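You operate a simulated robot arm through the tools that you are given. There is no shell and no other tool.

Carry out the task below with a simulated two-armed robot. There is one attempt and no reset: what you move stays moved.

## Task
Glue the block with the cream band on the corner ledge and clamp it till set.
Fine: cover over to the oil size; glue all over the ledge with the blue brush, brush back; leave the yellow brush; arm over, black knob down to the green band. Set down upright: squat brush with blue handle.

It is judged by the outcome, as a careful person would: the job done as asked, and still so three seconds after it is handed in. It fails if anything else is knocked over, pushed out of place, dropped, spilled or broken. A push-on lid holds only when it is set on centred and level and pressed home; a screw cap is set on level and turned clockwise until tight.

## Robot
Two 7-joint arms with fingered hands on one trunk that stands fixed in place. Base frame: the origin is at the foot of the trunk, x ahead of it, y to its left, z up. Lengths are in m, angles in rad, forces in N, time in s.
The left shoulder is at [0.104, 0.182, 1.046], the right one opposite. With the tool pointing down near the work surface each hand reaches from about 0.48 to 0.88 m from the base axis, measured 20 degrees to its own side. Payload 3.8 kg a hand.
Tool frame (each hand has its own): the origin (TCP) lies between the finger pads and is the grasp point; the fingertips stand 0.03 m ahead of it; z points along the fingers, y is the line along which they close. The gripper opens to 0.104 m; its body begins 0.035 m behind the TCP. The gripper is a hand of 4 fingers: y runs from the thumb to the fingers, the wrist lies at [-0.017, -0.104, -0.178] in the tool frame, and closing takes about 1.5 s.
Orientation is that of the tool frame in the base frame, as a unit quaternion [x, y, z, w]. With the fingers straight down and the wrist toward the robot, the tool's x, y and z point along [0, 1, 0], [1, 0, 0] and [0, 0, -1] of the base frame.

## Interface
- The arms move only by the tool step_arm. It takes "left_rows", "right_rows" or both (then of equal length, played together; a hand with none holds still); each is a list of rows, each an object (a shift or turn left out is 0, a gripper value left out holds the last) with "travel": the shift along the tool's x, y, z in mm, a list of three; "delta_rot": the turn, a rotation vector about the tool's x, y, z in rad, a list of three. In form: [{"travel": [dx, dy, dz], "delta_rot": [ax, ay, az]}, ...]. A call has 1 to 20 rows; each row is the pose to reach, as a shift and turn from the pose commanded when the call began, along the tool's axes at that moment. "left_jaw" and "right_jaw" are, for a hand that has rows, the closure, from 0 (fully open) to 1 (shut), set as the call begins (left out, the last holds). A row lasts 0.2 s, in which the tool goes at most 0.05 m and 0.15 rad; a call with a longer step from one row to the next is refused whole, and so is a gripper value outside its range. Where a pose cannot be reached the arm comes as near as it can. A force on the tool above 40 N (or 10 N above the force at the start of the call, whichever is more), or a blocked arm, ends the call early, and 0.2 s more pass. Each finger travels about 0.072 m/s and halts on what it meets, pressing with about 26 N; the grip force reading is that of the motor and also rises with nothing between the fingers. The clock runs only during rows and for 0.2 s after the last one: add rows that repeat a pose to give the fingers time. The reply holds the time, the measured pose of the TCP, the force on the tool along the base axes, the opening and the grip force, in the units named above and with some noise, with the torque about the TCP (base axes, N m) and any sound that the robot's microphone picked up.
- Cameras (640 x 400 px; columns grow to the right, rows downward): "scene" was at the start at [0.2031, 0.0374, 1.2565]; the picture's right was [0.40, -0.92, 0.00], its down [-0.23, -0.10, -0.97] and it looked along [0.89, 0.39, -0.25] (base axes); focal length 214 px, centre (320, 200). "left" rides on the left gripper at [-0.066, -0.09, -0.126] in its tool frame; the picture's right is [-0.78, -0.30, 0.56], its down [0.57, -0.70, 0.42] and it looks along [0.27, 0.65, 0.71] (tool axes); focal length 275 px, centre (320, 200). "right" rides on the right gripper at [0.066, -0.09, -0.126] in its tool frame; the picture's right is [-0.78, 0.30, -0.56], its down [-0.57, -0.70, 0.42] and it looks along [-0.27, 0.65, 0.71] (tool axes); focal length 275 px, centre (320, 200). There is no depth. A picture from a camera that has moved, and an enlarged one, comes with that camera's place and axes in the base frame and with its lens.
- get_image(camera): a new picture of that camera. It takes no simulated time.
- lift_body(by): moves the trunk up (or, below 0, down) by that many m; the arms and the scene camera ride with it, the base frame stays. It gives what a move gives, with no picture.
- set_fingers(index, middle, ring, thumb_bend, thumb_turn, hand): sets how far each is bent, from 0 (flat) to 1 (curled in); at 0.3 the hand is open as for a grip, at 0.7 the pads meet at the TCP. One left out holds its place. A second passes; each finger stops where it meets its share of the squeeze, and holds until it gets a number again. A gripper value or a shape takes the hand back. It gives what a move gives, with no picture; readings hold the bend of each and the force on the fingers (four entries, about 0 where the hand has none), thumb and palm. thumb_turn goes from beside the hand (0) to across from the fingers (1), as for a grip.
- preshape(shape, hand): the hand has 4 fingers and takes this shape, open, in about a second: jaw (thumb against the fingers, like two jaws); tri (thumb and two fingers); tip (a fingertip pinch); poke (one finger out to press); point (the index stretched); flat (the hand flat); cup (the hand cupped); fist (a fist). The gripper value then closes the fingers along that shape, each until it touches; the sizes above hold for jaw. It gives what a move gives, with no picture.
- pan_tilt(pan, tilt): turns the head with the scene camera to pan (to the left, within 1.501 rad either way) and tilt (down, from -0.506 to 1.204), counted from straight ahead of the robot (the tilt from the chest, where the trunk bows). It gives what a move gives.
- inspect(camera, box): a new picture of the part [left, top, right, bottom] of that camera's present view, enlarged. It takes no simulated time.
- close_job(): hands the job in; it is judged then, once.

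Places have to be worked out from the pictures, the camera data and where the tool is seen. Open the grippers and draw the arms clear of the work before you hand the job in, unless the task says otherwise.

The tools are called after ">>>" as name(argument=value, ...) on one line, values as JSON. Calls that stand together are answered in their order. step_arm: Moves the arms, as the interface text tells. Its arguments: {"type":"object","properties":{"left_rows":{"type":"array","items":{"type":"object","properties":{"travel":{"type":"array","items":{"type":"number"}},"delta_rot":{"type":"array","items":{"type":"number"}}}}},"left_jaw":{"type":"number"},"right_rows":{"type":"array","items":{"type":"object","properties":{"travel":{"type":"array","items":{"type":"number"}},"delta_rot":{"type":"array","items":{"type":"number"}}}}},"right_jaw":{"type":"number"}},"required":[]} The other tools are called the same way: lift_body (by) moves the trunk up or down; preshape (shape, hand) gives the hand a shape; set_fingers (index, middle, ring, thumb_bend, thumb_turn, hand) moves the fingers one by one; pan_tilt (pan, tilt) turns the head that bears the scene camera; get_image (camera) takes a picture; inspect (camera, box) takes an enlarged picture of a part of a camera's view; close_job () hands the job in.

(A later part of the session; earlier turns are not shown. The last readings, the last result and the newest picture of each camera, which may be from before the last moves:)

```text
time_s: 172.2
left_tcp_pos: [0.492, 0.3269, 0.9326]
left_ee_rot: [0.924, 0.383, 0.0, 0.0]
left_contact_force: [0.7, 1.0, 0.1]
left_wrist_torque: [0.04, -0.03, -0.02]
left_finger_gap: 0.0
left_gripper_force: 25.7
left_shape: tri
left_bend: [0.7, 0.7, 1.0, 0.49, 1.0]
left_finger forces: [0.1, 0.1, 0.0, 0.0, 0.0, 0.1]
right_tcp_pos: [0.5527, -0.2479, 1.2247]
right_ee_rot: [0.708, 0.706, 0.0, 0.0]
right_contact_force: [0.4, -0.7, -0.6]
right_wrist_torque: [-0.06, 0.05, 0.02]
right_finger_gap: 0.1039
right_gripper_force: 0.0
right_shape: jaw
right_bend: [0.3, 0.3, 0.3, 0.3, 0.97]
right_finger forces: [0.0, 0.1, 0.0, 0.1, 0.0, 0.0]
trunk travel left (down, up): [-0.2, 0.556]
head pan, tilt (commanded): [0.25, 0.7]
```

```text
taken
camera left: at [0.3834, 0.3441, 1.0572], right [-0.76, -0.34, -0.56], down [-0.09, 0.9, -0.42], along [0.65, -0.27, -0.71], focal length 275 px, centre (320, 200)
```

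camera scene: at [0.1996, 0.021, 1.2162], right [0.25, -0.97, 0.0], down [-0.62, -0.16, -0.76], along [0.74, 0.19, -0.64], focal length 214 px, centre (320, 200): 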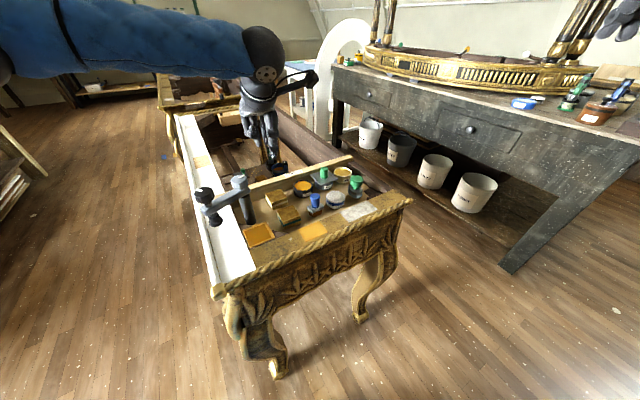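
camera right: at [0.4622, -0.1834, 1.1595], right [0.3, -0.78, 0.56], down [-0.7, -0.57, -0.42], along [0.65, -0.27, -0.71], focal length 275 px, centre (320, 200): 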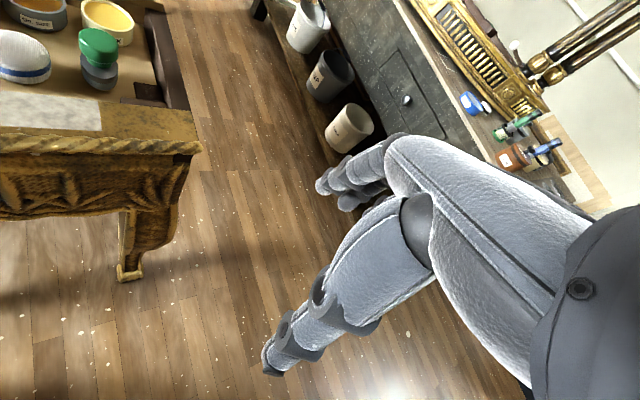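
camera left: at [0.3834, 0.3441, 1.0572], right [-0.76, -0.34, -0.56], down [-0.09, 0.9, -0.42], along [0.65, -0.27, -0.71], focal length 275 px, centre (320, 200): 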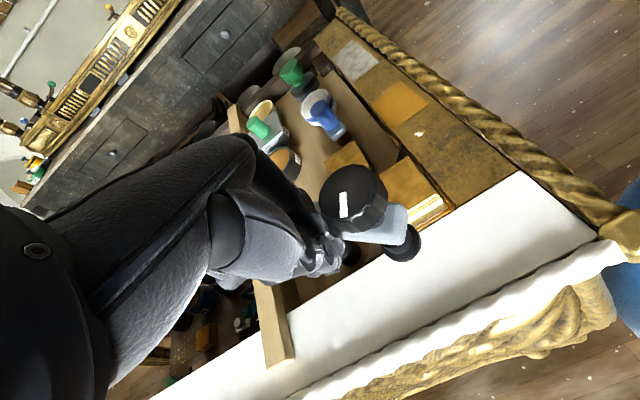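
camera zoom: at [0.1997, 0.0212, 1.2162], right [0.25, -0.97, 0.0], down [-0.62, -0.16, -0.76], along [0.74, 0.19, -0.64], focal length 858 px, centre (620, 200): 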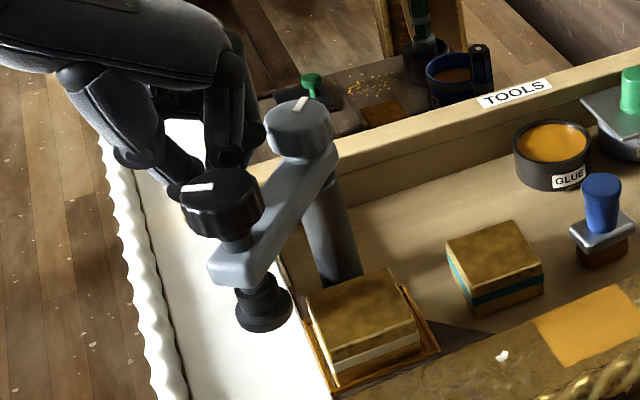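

Foot bottom ≈0.860 vs block top ≈0.847: it clears. I push on until the foot is over the block.

>>> step_arm(left_rows=[{"travel": [-7, 5, 0]}, {"travel": [-14.1, 9.8, 0]}, {"travel": [-21.6, 16.5, 0]}, {"travel": [-28.4, 24.6, 0]}, {"travel": [-28.4, 24.6, 0]}])

>>> inspect(camera="scene", box=[190, 150, 300, 250])

>>> get_image(camera="left")

```text
time_s: 173.4
left_tcp_pos: [0.491, 0.2916, 0.9313]
left_ee_rot: [0.923, 0.384, 0.0, 0.0]
left_contact_force: [1.1, 12.3, 1.0]
left_wrist_torque: [-0.21, 0.01, 0.09]
left_finger_gap: 0.0
left_gripper_force: 26.4
left_shape: tri
left_bend: [0.7, 0.7, 1.0, 0.49, 1.0]
left_finger forces: [12.6, 0.0, 0.1, 0.0, 0.0, 0.1]
right_tcp_pos: [0.5526, -0.2467, 1.2254]
right_ee_rot: [0.708, 0.707, 0.0, 0.001]
right_contact_force: [-0.4, 0.1, -0.7]
right_wrist_torque: [0.0, 0.0, -0.05]
right_finger_gap: 0.1038
right_gripper_force: 0.2
right_shape: jaw
right_bend: [0.3, 0.3, 0.3, 0.3, 0.97]
right_finger forces: [0.0, 0.0, 0.0, 0.0, 0.0, 0.0]
trunk travel left (down, up): [-0.2, 0.556]
head pan, tilt (commanded): [0.25, 0.7]
```

```text
4.00 times, centred on (245, 200) of scene
camera zoom: at [0.1998, 0.0228, 1.2162], right [0.25, -0.97, 0.0], down [-0.62, -0.16, -0.76], along [0.74, 0.19, -0.64], focal length 858 px, centre (620, 200)
```

zoom: 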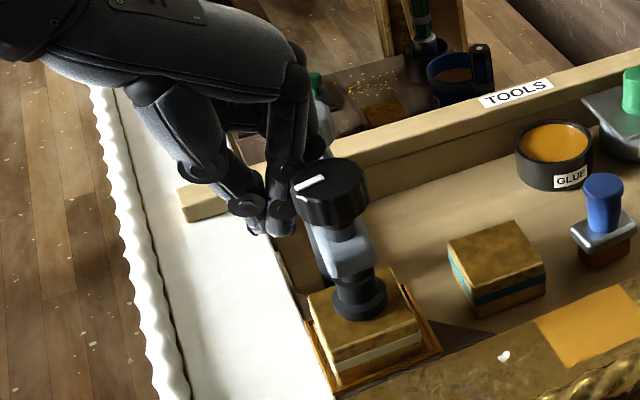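

```text
taken
camera left: at [0.3815, 0.3085, 1.0563], right [-0.76, -0.34, -0.56], down [-0.09, 0.9, -0.42], along [0.65, -0.27, -0.71], focal length 275 px, centre (320, 200)
```

left: 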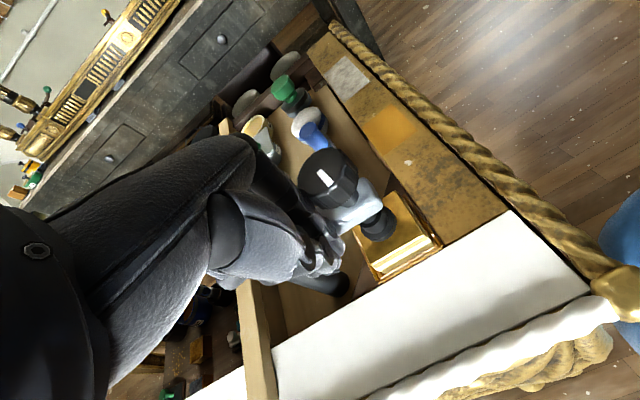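

The arm is over with the foot above the block (foot axis ≈0.488,0.248) and it met its stop. I back the fingers away and take close views of the knob and spindle.

>>> step_arm(left_rows=[{"travel": [12, -4, 0]}, {"travel": [20, -10, -15]}, {"travel": [25, -30, -50]}, {"travel": [25, -60, -70]}, {"travel": [25, -80, -70]}, {"travel": [25, -80, -70]}])

>>> inspect(camera="scene", box=[230, 180, 290, 245])

>>> inspect(camera="scene", box=[255, 180, 290, 215])

>>> inspect(camera="left", box=[300, 120, 500, 320])

```text
time_s: 174.8
left_tcp_pos: [0.4517, 0.3637, 1.0027]
left_ee_rot: [0.924, 0.383, 0.0, 0.0]
left_contact_force: [-1.2, 0.2, -0.6]
left_wrist_torque: [-0.01, 0.01, 0.0]
left_finger_gap: 0.0
left_gripper_force: 26.1
left_shape: tri
left_bend: [0.7, 0.7, 1.0, 0.49, 1.0]
left_finger forces: [0.0, 0.0, 0.1, 0.0, 0.0, 0.0]
right_tcp_pos: [0.5536, -0.2471, 1.2232]
right_ee_rot: [0.707, 0.707, 0.0, 0.0]
right_contact_force: [-0.3, 0.9, 0.3]
right_wrist_torque: [0.0, -0.02, 0.04]
right_finger_gap: 0.1036
right_gripper_force: 0.1
right_shape: jaw
right_bend: [0.3, 0.3, 0.3, 0.3, 0.97]
right_finger forces: [0.1, 0.1, 0.0, 0.0, 0.0, 0.0]
trunk travel left (down, up): [-0.2, 0.556]
head pan, tilt (commanded): [0.25, 0.7]
```

```text
6.15 times, centred on (260, 212) of scene
camera zoom: at [0.1997, 0.0209, 1.2162], right [0.25, -0.97, 0.0], down [-0.62, -0.16, -0.76], along [0.74, 0.19, -0.64], focal length 1320 px, centre (689, 123)
```

zoom: 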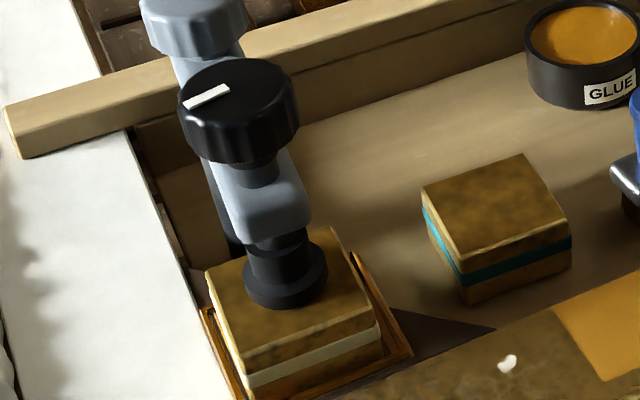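

```text
11.43 times, centred on (272, 198) of scene
camera zoom: at [0.1997, 0.0209, 1.2162], right [0.25, -0.97, 0.0], down [-0.62, -0.16, -0.76], along [0.74, 0.19, -0.64], focal length 2451 px, centre (863, 229)
```

zoom: 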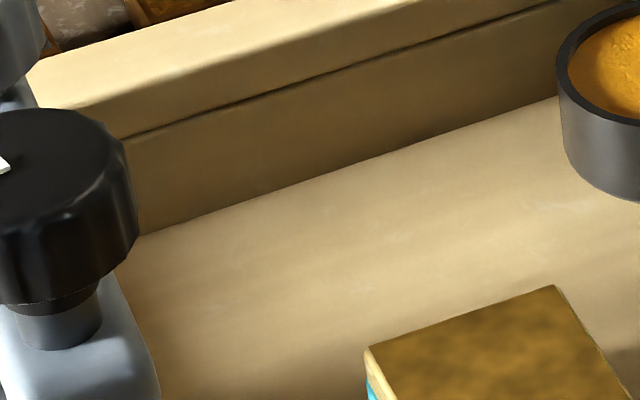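

```text
2.00 times, centred on (400, 220) of left
camera zoom: at [0.3426, 0.3808, 1.1277], right [-0.76, -0.34, -0.56], down [-0.09, 0.9, -0.42], along [0.65, -0.27, -0.71], focal length 551 px, centre (160, 160)
```

zoom: 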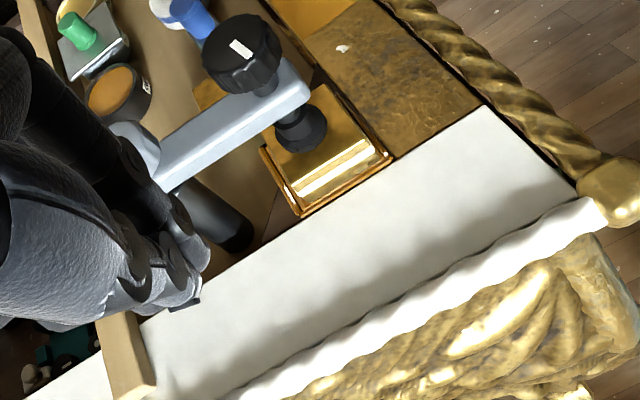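

I zoom closely on the knob, shaft and foot to look for bands.

>>> inspect(camera="scene", box=[235, 187, 271, 235])

>>> inspect(camera="left", box=[350, 120, 420, 200])

```text
8.33 times, centred on (253, 211) of scene
camera zoom: at [0.1997, 0.0209, 1.2162], right [0.25, -0.97, 0.0], down [-0.62, -0.16, -0.76], along [0.74, 0.19, -0.64], focal length 1787 px, centre (878, 108)
```

zoom: 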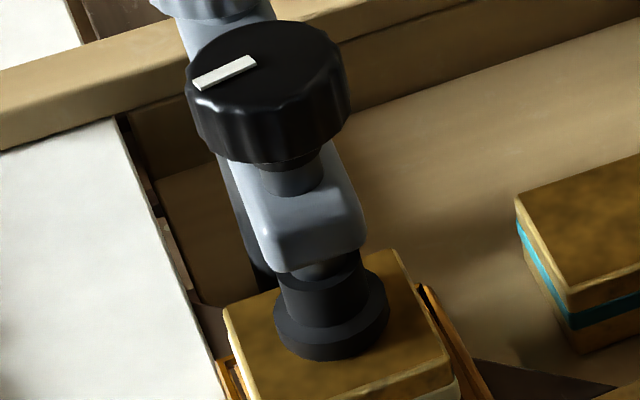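

```text
5.00 times, centred on (385, 160) of left
camera zoom: at [0.3426, 0.3808, 1.1277], right [-0.76, -0.34, -0.56], down [-0.09, 0.9, -0.42], along [0.65, -0.27, -0.71], focal length 1376 px, centre (-5, 400)
```

zoom: 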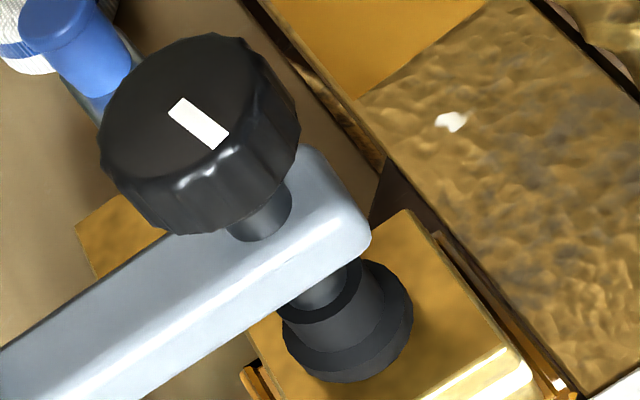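

No band is visible yet, so I'll turn the knob and watch. Knob: axis ≈(0.4875,0.247), Ø38 mm, top ≈0.944. I go above it with yaw +45° and a 60 mm opening, to turn it clockwise.

>>> step_arm(left_rows=[{"travel": [-5, 9, 0], "delta_rot": [0, 0, -0.13]}, {"travel": [-10, 18, 0], "delta_rot": [0, 0, -0.26]}, {"travel": [-15, 27, 0], "delta_rot": [0, 0, -0.39]}, {"travel": [-20, 36, 0], "delta_rot": [0, 0, -0.52]}, {"travel": [-25, 45, 0], "delta_rot": [0, 0, -0.65]}, {"travel": [-30, 54, 0], "delta_rot": [0, 0, -0.78]}, {"travel": [-35, 63, 0], "delta_rot": [0, 0, -0.91]}, {"travel": [-40, 72, 0], "delta_rot": [0, 0, -1.04]}, {"travel": [-45, 82, 0], "delta_rot": [0, 0, -1.17]}, {"travel": [-50, 92, 0], "delta_rot": [0, 0, -1.3]}, {"travel": [-55, 101, 0], "delta_rot": [0, 0, -1.43]}, {"travel": [-57.6, 108.3, 0], "delta_rot": [0, 0, -1.56]}, {"travel": [-57.6, 108.3, 0], "delta_rot": [0, 0, -1.56]}], left_jaw=0.4)

>>> inspect(camera="scene", box=[210, 130, 310, 240])

>>> get_image(camera="left")

```text
time_s: 177.6
left_tcp_pos: [0.4876, 0.2459, 1.0026]
left_ee_rot: [0.386, 0.923, 0.0, 0.0]
left_contact_force: [-0.3, 0.5, -0.7]
left_wrist_torque: [0.0, 0.01, 0.0]
left_finger_gap: 0.0622
left_gripper_force: 0.0
left_shape: tri
left_bend: [0.73, 0.41, 0.99, 0.63, 0.99]
left_finger forces: [0.0, 0.0, 0.0, 0.0, 0.1, 0.0]
right_tcp_pos: [0.5517, -0.2475, 1.2247]
right_ee_rot: [0.707, 0.707, -0.001, 0.0]
right_contact_force: [-0.3, -0.4, 0.5]
right_wrist_torque: [0.06, 0.01, 0.03]
right_finger_gap: 0.1037
right_gripper_force: 0.0
right_shape: jaw
right_bend: [0.3, 0.3, 0.3, 0.3, 0.97]
right_finger forces: [0.0, 0.0, 0.0, 0.0, 0.1, 0.0]
trunk travel left (down, up): [-0.2, 0.556]
head pan, tilt (commanded): [0.25, 0.7]
```

```text
3.64 times, centred on (260, 185) of scene
camera zoom: at [0.1995, 0.0212, 1.2163], right [0.25, -0.97, 0.0], down [-0.62, -0.16, -0.76], along [0.74, 0.19, -0.64], focal length 780 px, centre (538, 254)
```

zoom: 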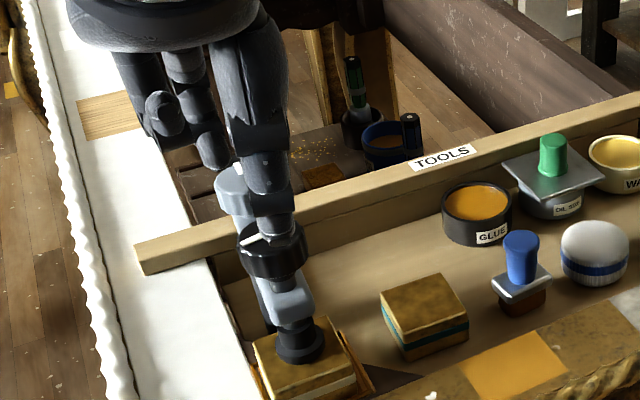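

```text
taken
camera left: at [0.4706, 0.1367, 1.128], right [0.33, -0.76, -0.56], down [-0.9, -0.09, -0.43], along [0.28, 0.64, -0.71], focal length 275 px, centre (320, 200)
```

left: 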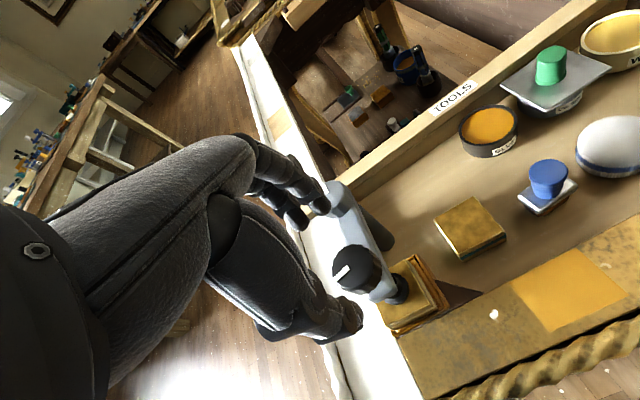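

Aligned above the knob. I lower so the fingertips are just above the arm and close on the knob.

>>> step_arm(left_rows=[{"travel": [0, 0, 20]}, {"travel": [0, 0, 40]}, {"travel": [0, 0, 54]}, {"travel": [0, 0, 54]}])

>>> inspect(camera="scene", box=[225, 170, 285, 235])

>>> inspect(camera="left", box=[250, 150, 450, 350])

```text
time_s: 178.6
left_tcp_pos: [0.4886, 0.2466, 0.949]
left_ee_rot: [0.387, 0.922, 0.0, 0.0]
left_contact_force: [-0.3, -0.1, 0.0]
left_wrist_torque: [0.01, 0.0, 0.0]
left_finger_gap: 0.0617
left_gripper_force: 0.0
left_shape: tri
left_bend: [0.73, 0.41, 0.99, 0.63, 0.99]
left_finger forces: [0.0, 0.0, 0.0, 0.1, 0.0, 0.0]
right_tcp_pos: [0.5517, -0.2479, 1.224]
right_ee_rot: [0.707, 0.707, 0.0, 0.0]
right_contact_force: [0.0, 0.6, 0.2]
right_wrist_torque: [0.01, -0.01, -0.02]
right_finger_gap: 0.1034
right_gripper_force: 0.1
right_shape: jaw
right_bend: [0.3, 0.3, 0.3, 0.3, 0.97]
right_finger forces: [0.0, 0.0, 0.1, 0.1, 0.0, 0.0]
trunk travel left (down, up): [-0.2, 0.556]
head pan, tilt (commanded): [0.25, 0.7]
```

```text
6.15 times, centred on (255, 202) of scene
camera zoom: at [0.1996, 0.021, 1.2162], right [0.25, -0.97, 0.0], down [-0.62, -0.16, -0.76], along [0.74, 0.19, -0.64], focal length 1320 px, centre (720, 185)
```

zoom: 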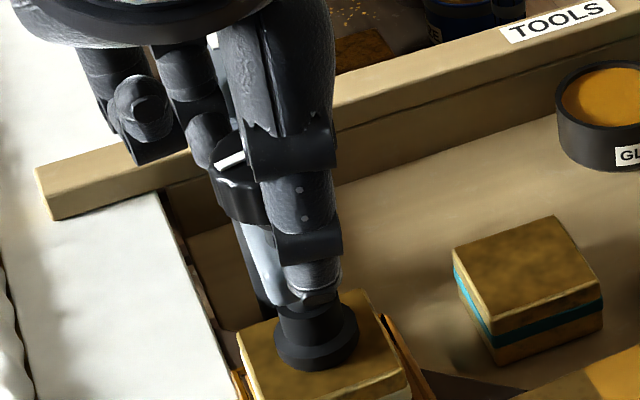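

```text
2.00 times, centred on (350, 250) of left
camera zoom: at [0.4704, 0.1369, 1.0735], right [0.33, -0.76, -0.56], down [-0.9, -0.08, -0.43], along [0.28, 0.64, -0.71], focal length 551 px, centre (260, 100)
```

zoom: 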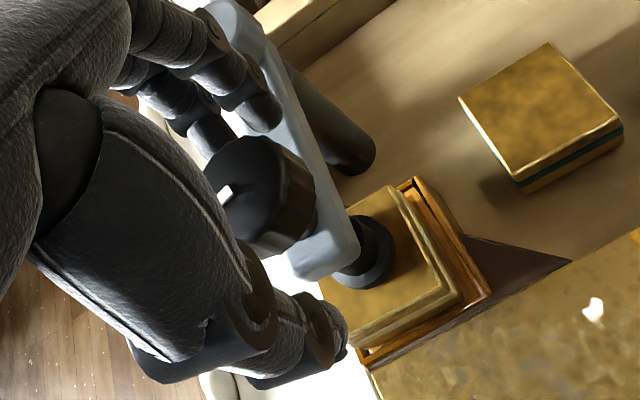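

Thumb and fingers straddle the knob. I close on it.

>>> step_arm(left_rows=[{"travel": [0, 0, 0]}, {"travel": [0, 0, 0]}, {"travel": [0, 0, 0]}, {"travel": [0, 0, 0]}, {"travel": [0, 0, 0]}], left_jaw=1.0)

>>> inspect(camera="left", box=[250, 150, 450, 350])

```text
time_s: 179.8
left_tcp_pos: [0.4877, 0.2469, 0.9486]
left_ee_rot: [0.386, 0.922, -0.001, -0.001]
left_contact_force: [-2.3, -1.6, -8.3]
left_wrist_torque: [-0.1, 0.08, -0.02]
left_finger_gap: 0.0263
left_gripper_force: 26.2
left_shape: tri
left_bend: [0.74, 0.56, 1.0, 0.74, 1.0]
left_finger forces: [10.3, 11.0, 0.0, 0.0, 23.6, 0.1]
right_tcp_pos: [0.5526, -0.2492, 1.2236]
right_ee_rot: [0.708, 0.707, -0.001, 0.0]
right_contact_force: [0.6, -0.4, 0.9]
right_wrist_torque: [-0.01, -0.02, -0.01]
right_finger_gap: 0.1036
right_gripper_force: 0.0
right_shape: jaw
right_bend: [0.3, 0.3, 0.3, 0.3, 0.97]
right_finger forces: [0.0, 0.0, 0.0, 0.1, 0.1, 0.0]
trunk travel left (down, up): [-0.2, 0.556]
head pan, tilt (commanded): [0.25, 0.7]
```

```text
2.00 times, centred on (350, 250) of left
camera zoom: at [0.4707, 0.137, 1.0729], right [0.33, -0.76, -0.56], down [-0.9, -0.08, -0.42], along [0.28, 0.64, -0.71], focal length 551 px, centre (260, 100)
```

zoom: 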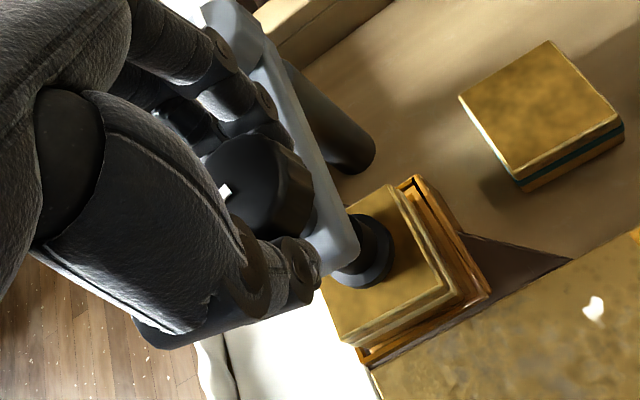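

Gripped. I turn clockwise (seen from above) by about 60° and watch torque and position.

>>> step_arm(left_rows=[{"travel": [0, 0, 0], "delta_rot": [0, 0, 0.13]}, {"travel": [0, 0, 0], "delta_rot": [0, 0, 0.26]}, {"travel": [0, 0, 0], "delta_rot": [0, 0, 0.39]}, {"travel": [0, 0, 0], "delta_rot": [0, 0, 0.52]}, {"travel": [0, 0, 0], "delta_rot": [0, 0, 0.65]}, {"travel": [0, 0, 0], "delta_rot": [0, 0, 0.78]}, {"travel": [0, 0, 0], "delta_rot": [0, 0, 0.91]}, {"travel": [0, 0, 0], "delta_rot": [0, 0, 1.04]}, {"travel": [0, 0, 0], "delta_rot": [0, 0, 1.04]}])

>>> inspect(camera="scene", box=[225, 170, 285, 235])

>>> inspect(camera="left", box=[250, 150, 450, 350])

```text
time_s: 181.8
left_tcp_pos: [0.4879, 0.2487, 0.9464]
left_ee_rot: [0.794, 0.608, 0.0, -0.001]
left_contact_force: [-3.3, 7.6, -20.0]
left_wrist_torque: [0.16, 0.18, 0.05]
left_finger_gap: 0.0253
left_gripper_force: 26.0
left_shape: tri
left_bend: [0.74, 0.56, 1.0, 0.74, 1.0]
left_finger forces: [11.7, 13.7, 0.0, 0.1, 27.1, 0.0]
right_tcp_pos: [0.5532, -0.2468, 1.2236]
right_ee_rot: [0.707, 0.707, -0.002, -0.001]
right_contact_force: [-0.3, 0.6, 0.8]
right_wrist_torque: [-0.01, 0.0, 0.02]
right_finger_gap: 0.1038
right_gripper_force: 0.0
right_shape: jaw
right_bend: [0.3, 0.3, 0.3, 0.3, 0.97]
right_finger forces: [0.1, 0.0, 0.1, 0.1, 0.0, 0.1]
trunk travel left (down, up): [-0.2, 0.556]
head pan, tilt (commanded): [0.25, 0.7]
```

```text
6.15 times, centred on (255, 202) of scene
camera zoom: at [0.2007, 0.0228, 1.2159], right [0.25, -0.97, 0.0], down [-0.62, -0.16, -0.76], along [0.74, 0.19, -0.65], focal length 1320 px, centre (720, 185)
```

zoom: 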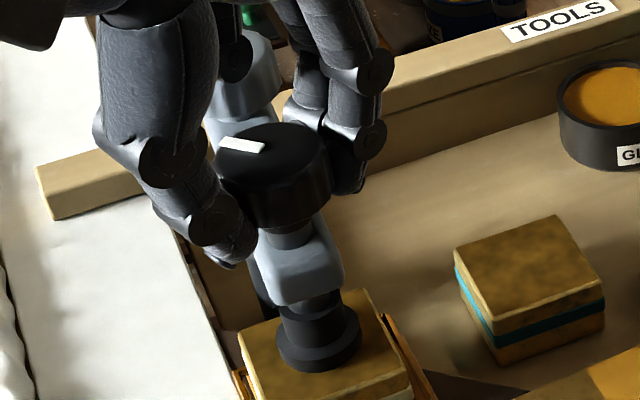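

```text
2.00 times, centred on (350, 250) of left
camera zoom: at [0.3851, 0.2089, 1.0723], right [-0.49, -0.67, -0.56], down [-0.53, 0.74, -0.42], along [0.69, 0.09, -0.72], focal length 551 px, centre (260, 100)
```

zoom: 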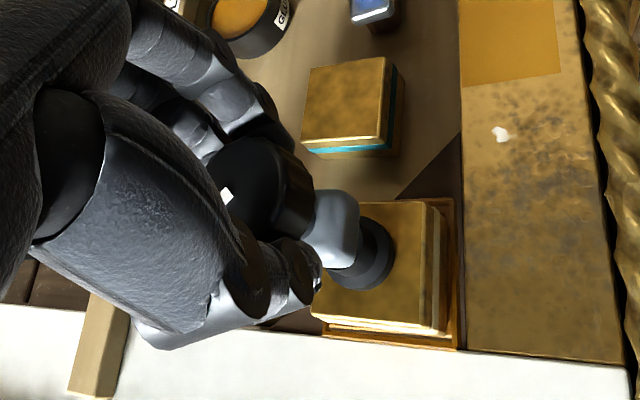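

The knob turns and is drawing down (the hand is being pulled down 20 N). I follow it down 4 mm and continue the turn another ~60°.

>>> step_arm(left_rows=[{"travel": [0, 0, 3], "delta_rot": [0, 0, 0.1]}, {"travel": [0, 0, 4], "delta_rot": [0, 0, 0.23]}, {"travel": [0, 0, 4.5], "delta_rot": [0, 0, 0.36]}, {"travel": [0, 0, 5], "delta_rot": [0, 0, 0.49]}, {"travel": [0, 0, 5.5], "delta_rot": [0, 0, 0.62]}, {"travel": [0, 0, 6], "delta_rot": [0, 0, 0.75]}, {"travel": [0, 0, 6.5], "delta_rot": [0, 0, 0.88]}, {"travel": [0, 0, 7], "delta_rot": [0, 0, 1.0]}, {"travel": [0, 0, 7], "delta_rot": [0, 0, 1.0]}])

>>> inspect(camera="scene", box=[225, 170, 285, 235])

>>> inspect(camera="left", box=[250, 150, 450, 350])

```text
time_s: 183.8
left_tcp_pos: [0.4879, 0.2491, 0.9415]
left_ee_rot: [0.988, 0.153, 0.0, 0.001]
left_contact_force: [4.1, 14.6, -0.9]
left_wrist_torque: [0.4, 0.01, 0.05]
left_finger_gap: 0.0257
left_gripper_force: 25.7
left_shape: tri
left_bend: [0.74, 0.59, 1.0, 0.74, 1.0]
left_finger forces: [7.0, 8.7, 0.1, 0.0, 24.6, 0.0]
right_tcp_pos: [0.5531, -0.2467, 1.2237]
right_ee_rot: [0.707, 0.707, 0.0, 0.0]
right_contact_force: [0.0, -0.3, 0.1]
right_wrist_torque: [0.02, 0.01, 0.03]
right_finger_gap: 0.1037
right_gripper_force: 0.0
right_shape: jaw
right_bend: [0.3, 0.3, 0.3, 0.3, 0.97]
right_finger forces: [0.0, 0.1, 0.0, 0.0, 0.0, 0.0]
trunk travel left (down, up): [-0.2, 0.556]
head pan, tilt (commanded): [0.25, 0.7]
```

```text
6.15 times, centred on (255, 202) of scene
camera zoom: at [0.2003, 0.0229, 1.216], right [0.25, -0.97, 0.0], down [-0.62, -0.16, -0.76], along [0.74, 0.19, -0.65], focal length 1320 px, centre (720, 185)
```

zoom: 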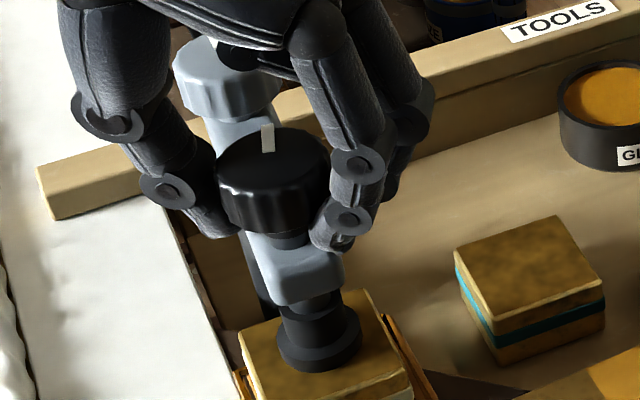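

```text
2.00 times, centred on (350, 250) of left
camera zoom: at [0.3988, 0.3146, 1.0657], right [-0.83, 0.05, -0.56], down [0.33, 0.84, -0.43], along [0.45, -0.54, -0.71], focal length 551 px, centre (260, 100)
```

zoom: 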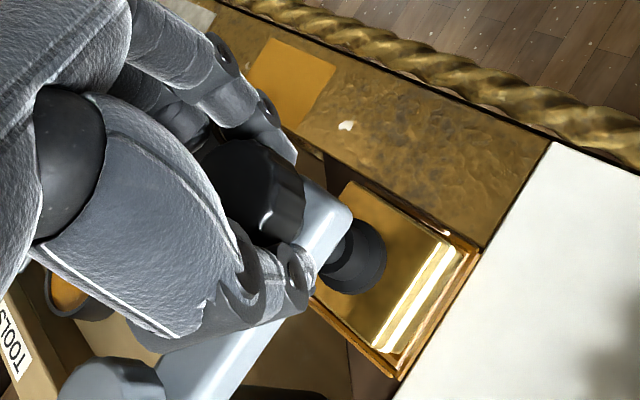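

The pointer has turned about a quarter turn or more. I measure how far the foot has come down.

>>> inspect(camera="scene", box=[235, 187, 271, 235])

```text
8.33 times, centred on (253, 211) of scene
camera zoom: at [0.2003, 0.0229, 1.216], right [0.25, -0.97, 0.0], down [-0.62, -0.16, -0.76], along [0.74, 0.19, -0.65], focal length 1787 px, centre (878, 108)
```

zoom: 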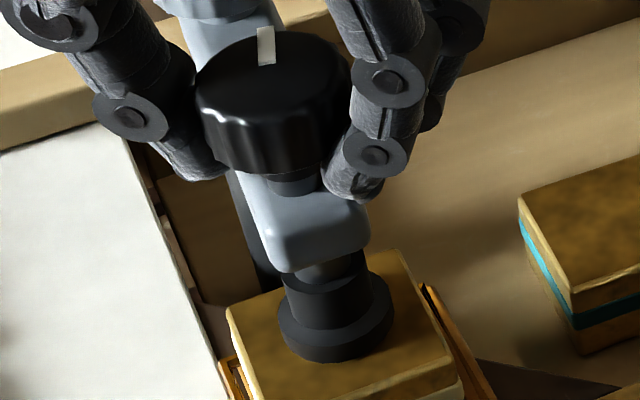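

>>> inspect(camera="left", box=[320, 200, 400, 280])

>>> inspect(camera="scene", box=[246, 212, 266, 232])

```text
5.00 times, centred on (360, 240) of left
camera zoom: at [0.3988, 0.3146, 1.0657], right [-0.83, 0.05, -0.56], down [0.33, 0.84, -0.43], along [0.45, -0.54, -0.71], focal length 1376 px, centre (120, 0)
```

zoom: 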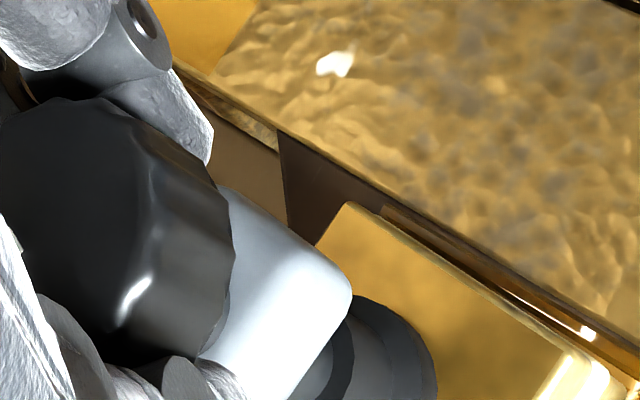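

```text
16.00 times, centred on (256, 222) of scene
camera zoom: at [0.2003, 0.0229, 1.216], right [0.25, -0.97, 0.0], down [-0.62, -0.16, -0.76], along [0.74, 0.19, -0.65], focal length 3432 px, centre (1344, -152)
```

zoom: 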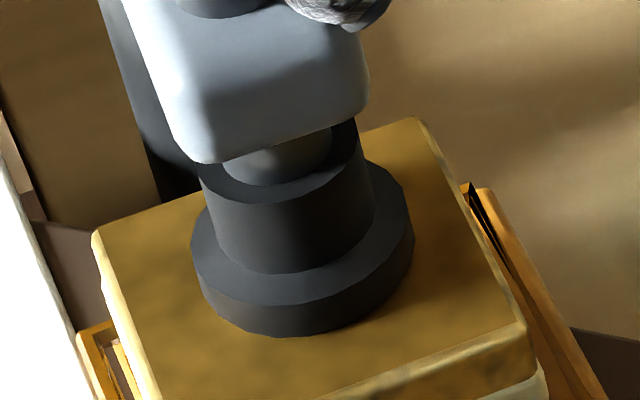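

About a quarter turn done; the foot is still ≈9 mm above the block. I release, swing the hand back and regrip for further turns.

>>> step_arm(left_rows=[{"travel": [0, 0, 0]}, {"travel": [0, 0, 0]}, {"travel": [0, 0, 0]}, {"travel": [0, 0, -20]}, {"travel": [0, 0, -40]}], left_jaw=0.4)

>>> step_arm(left_rows=[{"travel": [0, 0, 0], "delta_rot": [0, 0, -0.145]}, {"travel": [0, 0, 0], "delta_rot": [0, 0, -0.29]}, {"travel": [0, 0, 0], "delta_rot": [0, 0, -0.435]}, {"travel": [0, 0, 0], "delta_rot": [0, 0, -0.58]}, {"travel": [0, 0, 0], "delta_rot": [0, 0, -0.725]}, {"travel": [0, 0, 0], "delta_rot": [0, 0, -0.87]}, {"travel": [0, 0, 0], "delta_rot": [0, 0, -1.015]}, {"travel": [0, 0, 0], "delta_rot": [0, 0, -1.16]}, {"travel": [0, 0, 0], "delta_rot": [0, 0, -1.305]}, {"travel": [0, 0, 0], "delta_rot": [0, 0, -1.45]}, {"travel": [0, 0, 0], "delta_rot": [0, 0, -1.595]}, {"travel": [0, 0, 0], "delta_rot": [0, 0, -1.74]}, {"travel": [0, 0, 0], "delta_rot": [0, 0, -1.885]}, {"travel": [0, 0, 0], "delta_rot": [0, 0, -2.03]}, {"travel": [0, 0, 0], "delta_rot": [0, 0, -2.17]}, {"travel": [0, 0, 0], "delta_rot": [0, 0, -2.17]}])

>>> inspect(camera="scene", box=[235, 187, 271, 235])

```text
time_s: 185.0
left_tcp_pos: [0.4873, 0.2476, 0.9812]
left_ee_rot: [0.988, 0.153, 0.001, 0.0]
left_contact_force: [-0.4, 0.1, -0.1]
left_wrist_torque: [-0.01, 0.0, -0.03]
left_finger_gap: 0.0619
left_gripper_force: 0.1
left_shape: tri
left_bend: [0.73, 0.41, 0.99, 0.64, 0.99]
left_finger forces: [0.0, 0.0, 0.0, 0.0, 0.0, 0.0]
right_tcp_pos: [0.5519, -0.2486, 1.2251]
right_ee_rot: [0.707, 0.707, 0.0, 0.0]
right_contact_force: [-0.2, 0.1, 1.3]
right_wrist_torque: [0.02, 0.02, 0.0]
right_finger_gap: 0.1037
right_gripper_force: 0.0
right_shape: jaw
right_bend: [0.3, 0.3, 0.3, 0.3, 0.97]
right_finger forces: [0.1, 0.0, 0.1, 0.0, 0.0, 0.1]
trunk travel left (down, up): [-0.2, 0.556]
head pan, tilt (commanded): [0.25, 0.7]
```

```text
time_s: 188.4
left_tcp_pos: [0.4878, 0.2469, 0.9817]
left_ee_rot: [0.325, 0.946, -0.001, 0.0]
left_contact_force: [0.6, -0.3, -0.9]
left_wrist_torque: [0.0, -0.01, 0.0]
left_finger_gap: 0.0622
left_gripper_force: 0.0
left_shape: tri
left_bend: [0.73, 0.41, 0.99, 0.63, 0.99]
left_finger forces: [0.0, 0.0, 0.0, 0.0, 0.0, 0.1]
right_tcp_pos: [0.5529, -0.249, 1.2234]
right_ee_rot: [0.707, 0.707, 0.0, 0.0]
right_contact_force: [-0.4, 0.1, 0.3]
right_wrist_torque: [0.02, 0.02, -0.01]
right_finger_gap: 0.1039
right_gripper_force: 0.0
right_shape: jaw
right_bend: [0.3, 0.3, 0.3, 0.3, 0.97]
right_finger forces: [0.0, 0.1, 0.0, 0.0, 0.0, 0.0]
trunk travel left (down, up): [-0.2, 0.556]
head pan, tilt (commanded): [0.25, 0.7]
```

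```text
8.33 times, centred on (253, 211) of scene
camera zoom: at [0.1995, 0.0211, 1.2163], right [0.25, -0.97, 0.0], down [-0.62, -0.16, -0.76], along [0.74, 0.19, -0.64], focal length 1787 px, centre (878, 108)
```

zoom: 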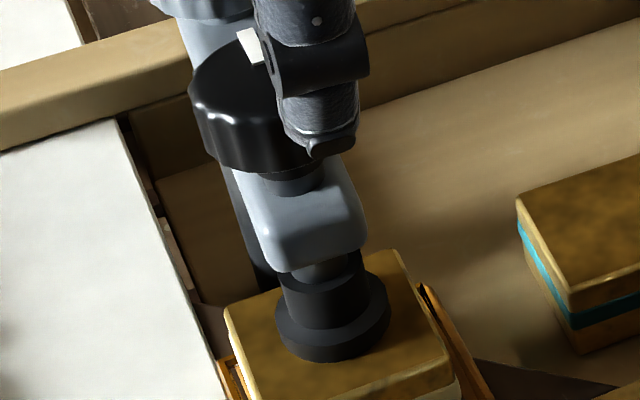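

The knob came down ~2–3 mm. I lower again onto it, close and make the next clockwise stroke, following it down slightly.

>>> step_arm(left_rows=[{"travel": [0, 0, 18]}, {"travel": [0, 0, 36]}, {"travel": [0, 0, 36]}])

>>> step_arm(left_rows=[{"travel": [0, 0, 0]}, {"travel": [0, 0, 0]}, {"travel": [0, 0, 0]}, {"travel": [0, 0, 0]}, {"travel": [0, 0, 0]}], left_jaw=1.0)

>>> step_arm(left_rows=[{"travel": [0, 0, 0], "delta_rot": [0, 0, 0.13]}, {"travel": [0, 0, 0.3], "delta_rot": [0, 0, 0.26]}, {"travel": [0, 0, 0.6], "delta_rot": [0, 0, 0.39]}, {"travel": [0, 0, 0.9], "delta_rot": [0, 0, 0.52]}, {"travel": [0, 0, 1.2], "delta_rot": [0, 0, 0.65]}, {"travel": [0, 0, 1.5], "delta_rot": [0, 0, 0.78]}, {"travel": [0, 0, 1.8], "delta_rot": [0, 0, 0.91]}, {"travel": [0, 0, 2.1], "delta_rot": [0, 0, 1.04]}, {"travel": [0, 0, 2.4], "delta_rot": [0, 0, 1.17]}, {"travel": [0, 0, 2.7], "delta_rot": [0, 0, 1.3]}, {"travel": [0, 0, 3], "delta_rot": [0, 0, 1.43]}, {"travel": [0, 0, 3], "delta_rot": [0, 0, 1.56]}, {"travel": [0, 0, 3], "delta_rot": [0, 0, 1.69]}, {"travel": [0, 0, 3], "delta_rot": [0, 0, 1.82]}, {"travel": [0, 0, 3], "delta_rot": [0, 0, 1.95]}, {"travel": [0, 0, 3], "delta_rot": [0, 0, 2.08]}, {"travel": [0, 0, 3], "delta_rot": [0, 0, 2.2]}, {"travel": [0, 0, 3], "delta_rot": [0, 0, 2.2]}])

>>> inspect(camera="scene", box=[235, 187, 271, 235])

```text
time_s: 189.2
left_tcp_pos: [0.4878, 0.2472, 0.9459]
left_ee_rot: [0.325, 0.946, 0.0, 0.001]
left_contact_force: [0.5, 0.3, 0.4]
left_wrist_torque: [-0.02, 0.01, -0.01]
left_finger_gap: 0.062
left_gripper_force: 0.0
left_shape: tri
left_bend: [0.73, 0.41, 0.99, 0.63, 0.99]
left_finger forces: [0.0, 0.1, 0.0, 0.1, 0.0, 0.0]
right_tcp_pos: [0.5517, -0.2485, 1.2245]
right_ee_rot: [0.707, 0.708, -0.001, 0.001]
right_contact_force: [-0.4, 0.5, 0.7]
right_wrist_torque: [-0.01, -0.03, 0.03]
right_finger_gap: 0.1038
right_gripper_force: 0.0
right_shape: jaw
right_bend: [0.3, 0.3, 0.3, 0.3, 0.97]
right_finger forces: [0.1, 0.0, 0.0, 0.1, 0.0, 0.0]
trunk travel left (down, up): [-0.2, 0.556]
head pan, tilt (commanded): [0.25, 0.7]
```

```text
time_s: 190.4
left_tcp_pos: [0.4866, 0.2473, 0.9451]
left_ee_rot: [0.326, 0.945, 0.0, -0.001]
left_contact_force: [-0.3, -0.9, -7.5]
left_wrist_torque: [-0.08, 0.06, -0.03]
left_finger_gap: 0.0268
left_gripper_force: 26.0
left_shape: tri
left_bend: [0.74, 0.56, 1.0, 0.74, 1.0]
left_finger forces: [11.1, 10.9, 0.0, 0.1, 23.7, 0.1]
right_tcp_pos: [0.5527, -0.2492, 1.2231]
right_ee_rot: [0.707, 0.707, 0.0, 0.0]
right_contact_force: [-0.3, 0.5, 0.8]
right_wrist_torque: [0.0, -0.02, -0.02]
right_finger_gap: 0.1037
right_gripper_force: 0.0
right_shape: jaw
right_bend: [0.3, 0.3, 0.3, 0.3, 0.97]
right_finger forces: [0.0, 0.0, 0.0, 0.1, 0.0, 0.0]
trunk travel left (down, up): [-0.2, 0.556]
head pan, tilt (commanded): [0.25, 0.7]
```

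```text
time_s: 194.2
left_tcp_pos: [0.4891, 0.2495, 0.9404]
left_ee_rot: [0.99, 0.138, 0.0, 0.001]
left_contact_force: [9.5, 12.7, -12.1]
left_wrist_torque: [0.38, -0.14, 0.08]
left_finger_gap: 0.0258
left_gripper_force: 26.0
left_shape: tri
left_bend: [0.74, 0.57, 1.0, 0.73, 1.0]
left_finger forces: [9.3, 14.0, 0.1, 0.0, 27.1, 0.0]
right_tcp_pos: [0.5551, -0.2461, 1.2233]
right_ee_rot: [0.707, 0.707, -0.001, 0.0]
right_contact_force: [0.1, -0.7, 0.2]
right_wrist_torque: [-0.01, -0.01, -0.01]
right_finger_gap: 0.1037
right_gripper_force: 0.0
right_shape: jaw
right_bend: [0.3, 0.3, 0.3, 0.3, 0.97]
right_finger forces: [0.0, 0.1, 0.0, 0.1, 0.0, 0.0]
trunk travel left (down, up): [-0.2, 0.556]
head pan, tilt (commanded): [0.25, 0.7]
```

```text
8.33 times, centred on (253, 211) of scene
camera zoom: at [0.2019, 0.023, 1.2157], right [0.25, -0.97, 0.0], down [-0.63, -0.16, -0.76], along [0.74, 0.19, -0.65], focal length 1787 px, centre (878, 108)
```

zoom: 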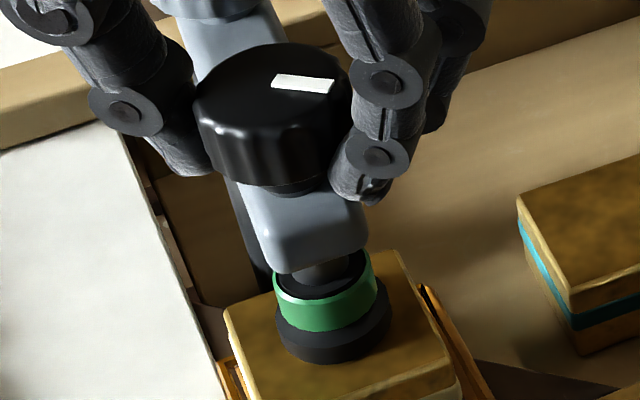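

A green band has appeared on the foot's sleeve. I zoom in to see whether it is fully reached.

>>> inspect(camera="scene", box=[244, 208, 268, 234])

>>> inspect(camera="left", box=[320, 200, 400, 280])

```text
15.38 times, centred on (256, 221) of scene
camera zoom: at [0.2019, 0.023, 1.2157], right [0.25, -0.97, 0.0], down [-0.63, -0.16, -0.76], along [0.74, 0.19, -0.65], focal length 3300 px, centre (1305, -123)
```

zoom: 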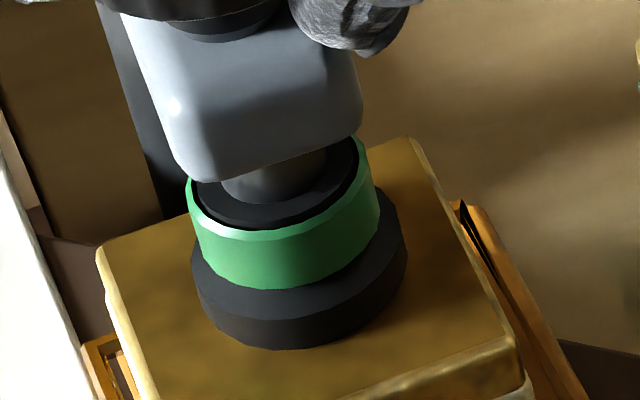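

```text
5.00 times, centred on (360, 240) of left
camera zoom: at [0.4021, 0.3178, 1.0656], right [-0.83, 0.07, -0.56], down [0.36, 0.83, -0.42], along [0.43, -0.55, -0.71], focal length 1376 px, centre (120, 0)
```

zoom: 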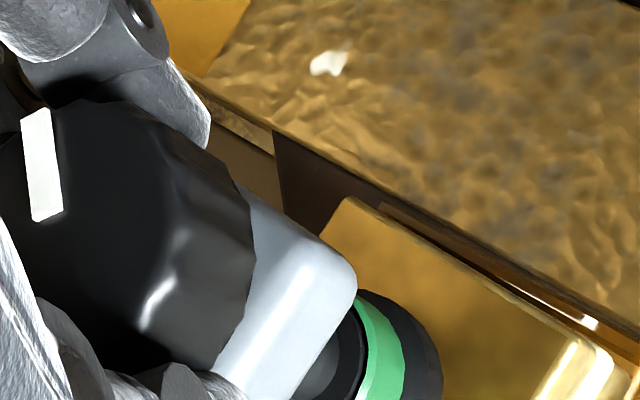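

The green band shows all round: the clamp is at its mark. I stop turning, release the knob and rise to check that it stays.

>>> step_arm(left_rows=[{"travel": [0, 0, 0]}, {"travel": [0, 0, 0]}, {"travel": [0, 0, 0]}, {"travel": [0, 0, 0]}, {"travel": [0, 0, -15]}, {"travel": [0, 0, -40]}, {"travel": [0, 0, -60]}], left_jaw=0.35)

>>> inspect(camera="scene", box=[235, 187, 271, 235])

>>> inspect(camera="scene", box=[244, 208, 268, 234])

```text
time_s: 195.8
left_tcp_pos: [0.4878, 0.247, 1.0034]
left_ee_rot: [0.99, 0.139, 0.0, 0.0]
left_contact_force: [0.8, -0.6, -0.4]
left_wrist_torque: [0.02, -0.03, 0.0]
left_finger_gap: 0.067
left_gripper_force: 0.1
left_shape: tri
left_bend: [0.73, 0.39, 0.99, 0.6, 0.99]
left_finger forces: [0.0, 0.1, 0.0, 0.0, 0.1, 0.0]
right_tcp_pos: [0.5535, -0.2484, 1.2244]
right_ee_rot: [0.707, 0.707, 0.0, 0.0]
right_contact_force: [-0.7, 0.1, -0.1]
right_wrist_torque: [0.02, -0.03, 0.02]
right_finger_gap: 0.1037
right_gripper_force: 0.1
right_shape: jaw
right_bend: [0.3, 0.3, 0.3, 0.3, 0.97]
right_finger forces: [0.0, 0.0, 0.1, 0.1, 0.1, 0.0]
trunk travel left (down, up): [-0.2, 0.556]
head pan, tilt (commanded): [0.25, 0.7]
```

```text
8.33 times, centred on (253, 211) of scene
camera zoom: at [0.1996, 0.021, 1.2163], right [0.25, -0.97, 0.0], down [-0.62, -0.16, -0.76], along [0.74, 0.19, -0.64], focal length 1787 px, centre (878, 108)
```

zoom: 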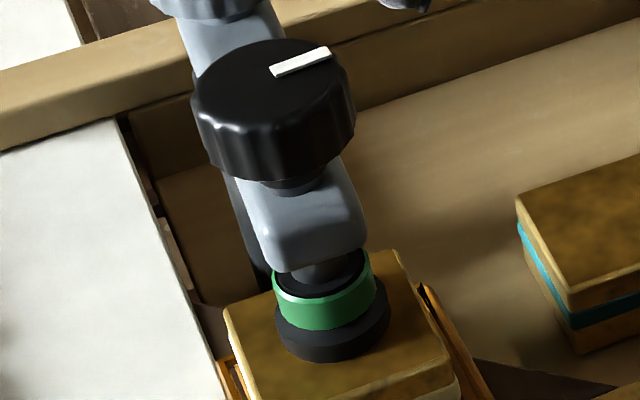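

```text
15.38 times, centred on (256, 221) of scene
camera zoom: at [0.1996, 0.021, 1.2163], right [0.25, -0.97, 0.0], down [-0.62, -0.16, -0.76], along [0.74, 0.19, -0.64], focal length 3300 px, centre (1305, -123)
```

zoom: 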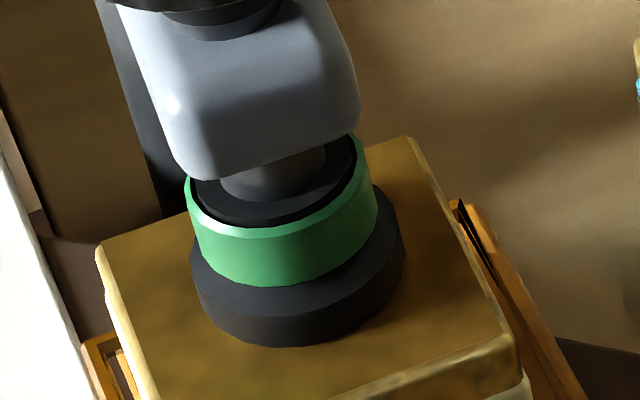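

The green band stays after release, and the block is held. I raise the hand, open it fully and draw the arm back clear of the work.

>>> step_arm(left_rows=[{"travel": [0, 0, -40]}, {"travel": [0, 0, -80]}, {"travel": [0, 0, -120]}, {"travel": [0, 0, -160]}, {"travel": [-10, -30, -190], "delta_rot": [0, 0, -0.12]}, {"travel": [-20, -60, -210], "delta_rot": [0, 0, -0.26]}, {"travel": [-30, -90, -225], "delta_rot": [0, 0, -0.4]}, {"travel": [-40, -120, -235], "delta_rot": [0, 0, -0.54]}, {"travel": [-50, -150, -245], "delta_rot": [0, 0, -0.68]}, {"travel": [-50, -175, -250], "delta_rot": [0, 0, -0.8]}, {"travel": [-50, -175, -250], "delta_rot": [0, 0, -0.8]}], left_jaw=0.0)

>>> get_image(camera="scene")

>>> inspect(camera="scene", box=[210, 140, 390, 260])

```text
time_s: 198.2
left_tcp_pos: [0.3915, 0.4016, 1.2526]
left_ee_rot: [0.858, 0.514, 0.0, -0.001]
left_contact_force: [0.1, -0.2, -0.4]
left_wrist_torque: [0.01, -0.02, 0.02]
left_finger_gap: 0.1038
left_gripper_force: 0.0
left_shape: tri
left_bend: [0.3, 0.3, 0.99, 0.3, 0.97]
left_finger forces: [0.0, 0.0, 0.0, 0.0, 0.0, 0.0]
right_tcp_pos: [0.5534, -0.2474, 1.2233]
right_ee_rot: [0.707, 0.708, 0.0, 0.0]
right_contact_force: [-0.5, -0.2, 0.9]
right_wrist_torque: [-0.01, -0.02, -0.04]
right_finger_gap: 0.1036
right_gripper_force: 0.1
right_shape: jaw
right_bend: [0.3, 0.3, 0.3, 0.3, 0.97]
right_finger forces: [0.0, 0.1, 0.0, 0.0, 0.0, 0.0]
trunk travel left (down, up): [-0.2, 0.556]
head pan, tilt (commanded): [0.25, 0.7]
```

```text
taken
camera scene: at [0.1998, 0.021, 1.2162], right [0.25, -0.97, 0.0], down [-0.62, -0.16, -0.76], along [0.74, 0.19, -0.64], focal length 214 px, centre (320, 200)
```

scene: 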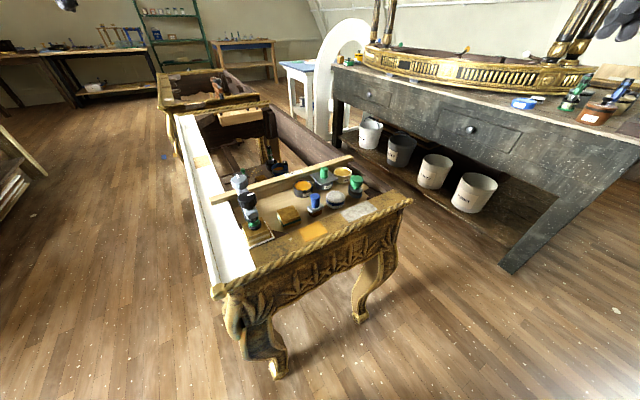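

```text
3.33 times, centred on (300, 200) of scene
camera zoom: at [0.1998, 0.021, 1.2162], right [0.25, -0.97, 0.0], down [-0.62, -0.16, -0.76], along [0.74, 0.19, -0.64], focal length 715 px, centre (387, 200)
```

zoom: 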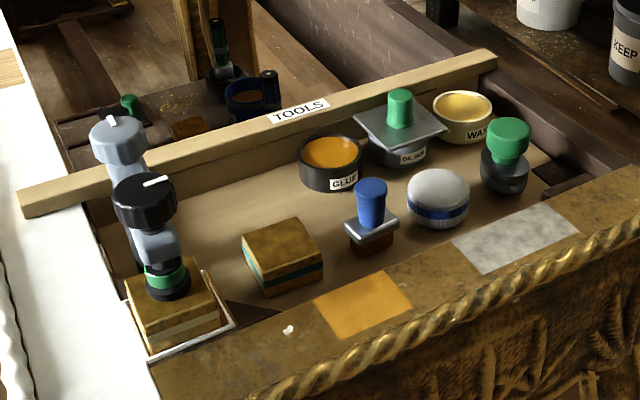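

The scene looks right. The rim around the block has changed colour; I zoom in on the clamp, block, cover and brush for a final check.

>>> inspect(camera="scene", box=[230, 185, 285, 250])

>>> inspect(camera="scene", box=[290, 155, 365, 215])

>>> get_image(camera="left")

```text
6.15 times, centred on (258, 218) of scene
camera zoom: at [0.1998, 0.021, 1.2162], right [0.25, -0.97, 0.0], down [-0.62, -0.16, -0.76], along [0.74, 0.19, -0.64], focal length 1320 px, centre (705, 92)
```

zoom: 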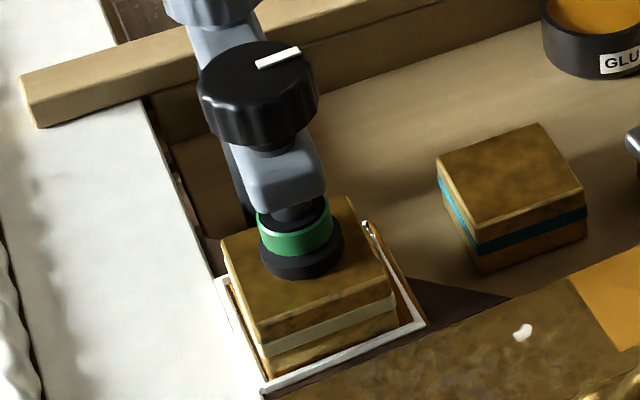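

```text
6.67 times, centred on (328, 185) of scene
camera zoom: at [0.1998, 0.021, 1.2162], right [0.25, -0.97, 0.0], down [-0.62, -0.16, -0.76], along [0.74, 0.19, -0.64], focal length 1430 px, centre (270, 300)
```

zoom: 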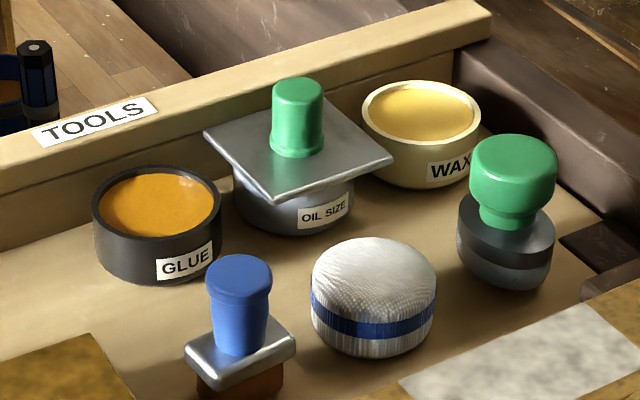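

```text
taken
camera left: at [0.2818, 0.386, 1.3769], right [-0.63, -0.54, -0.56], down [-0.35, 0.84, -0.42], along [0.7, -0.07, -0.71], focal length 275 px, centre (320, 200)
```

left: 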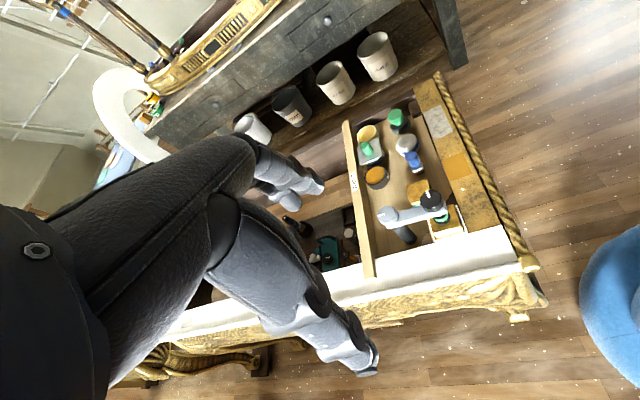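

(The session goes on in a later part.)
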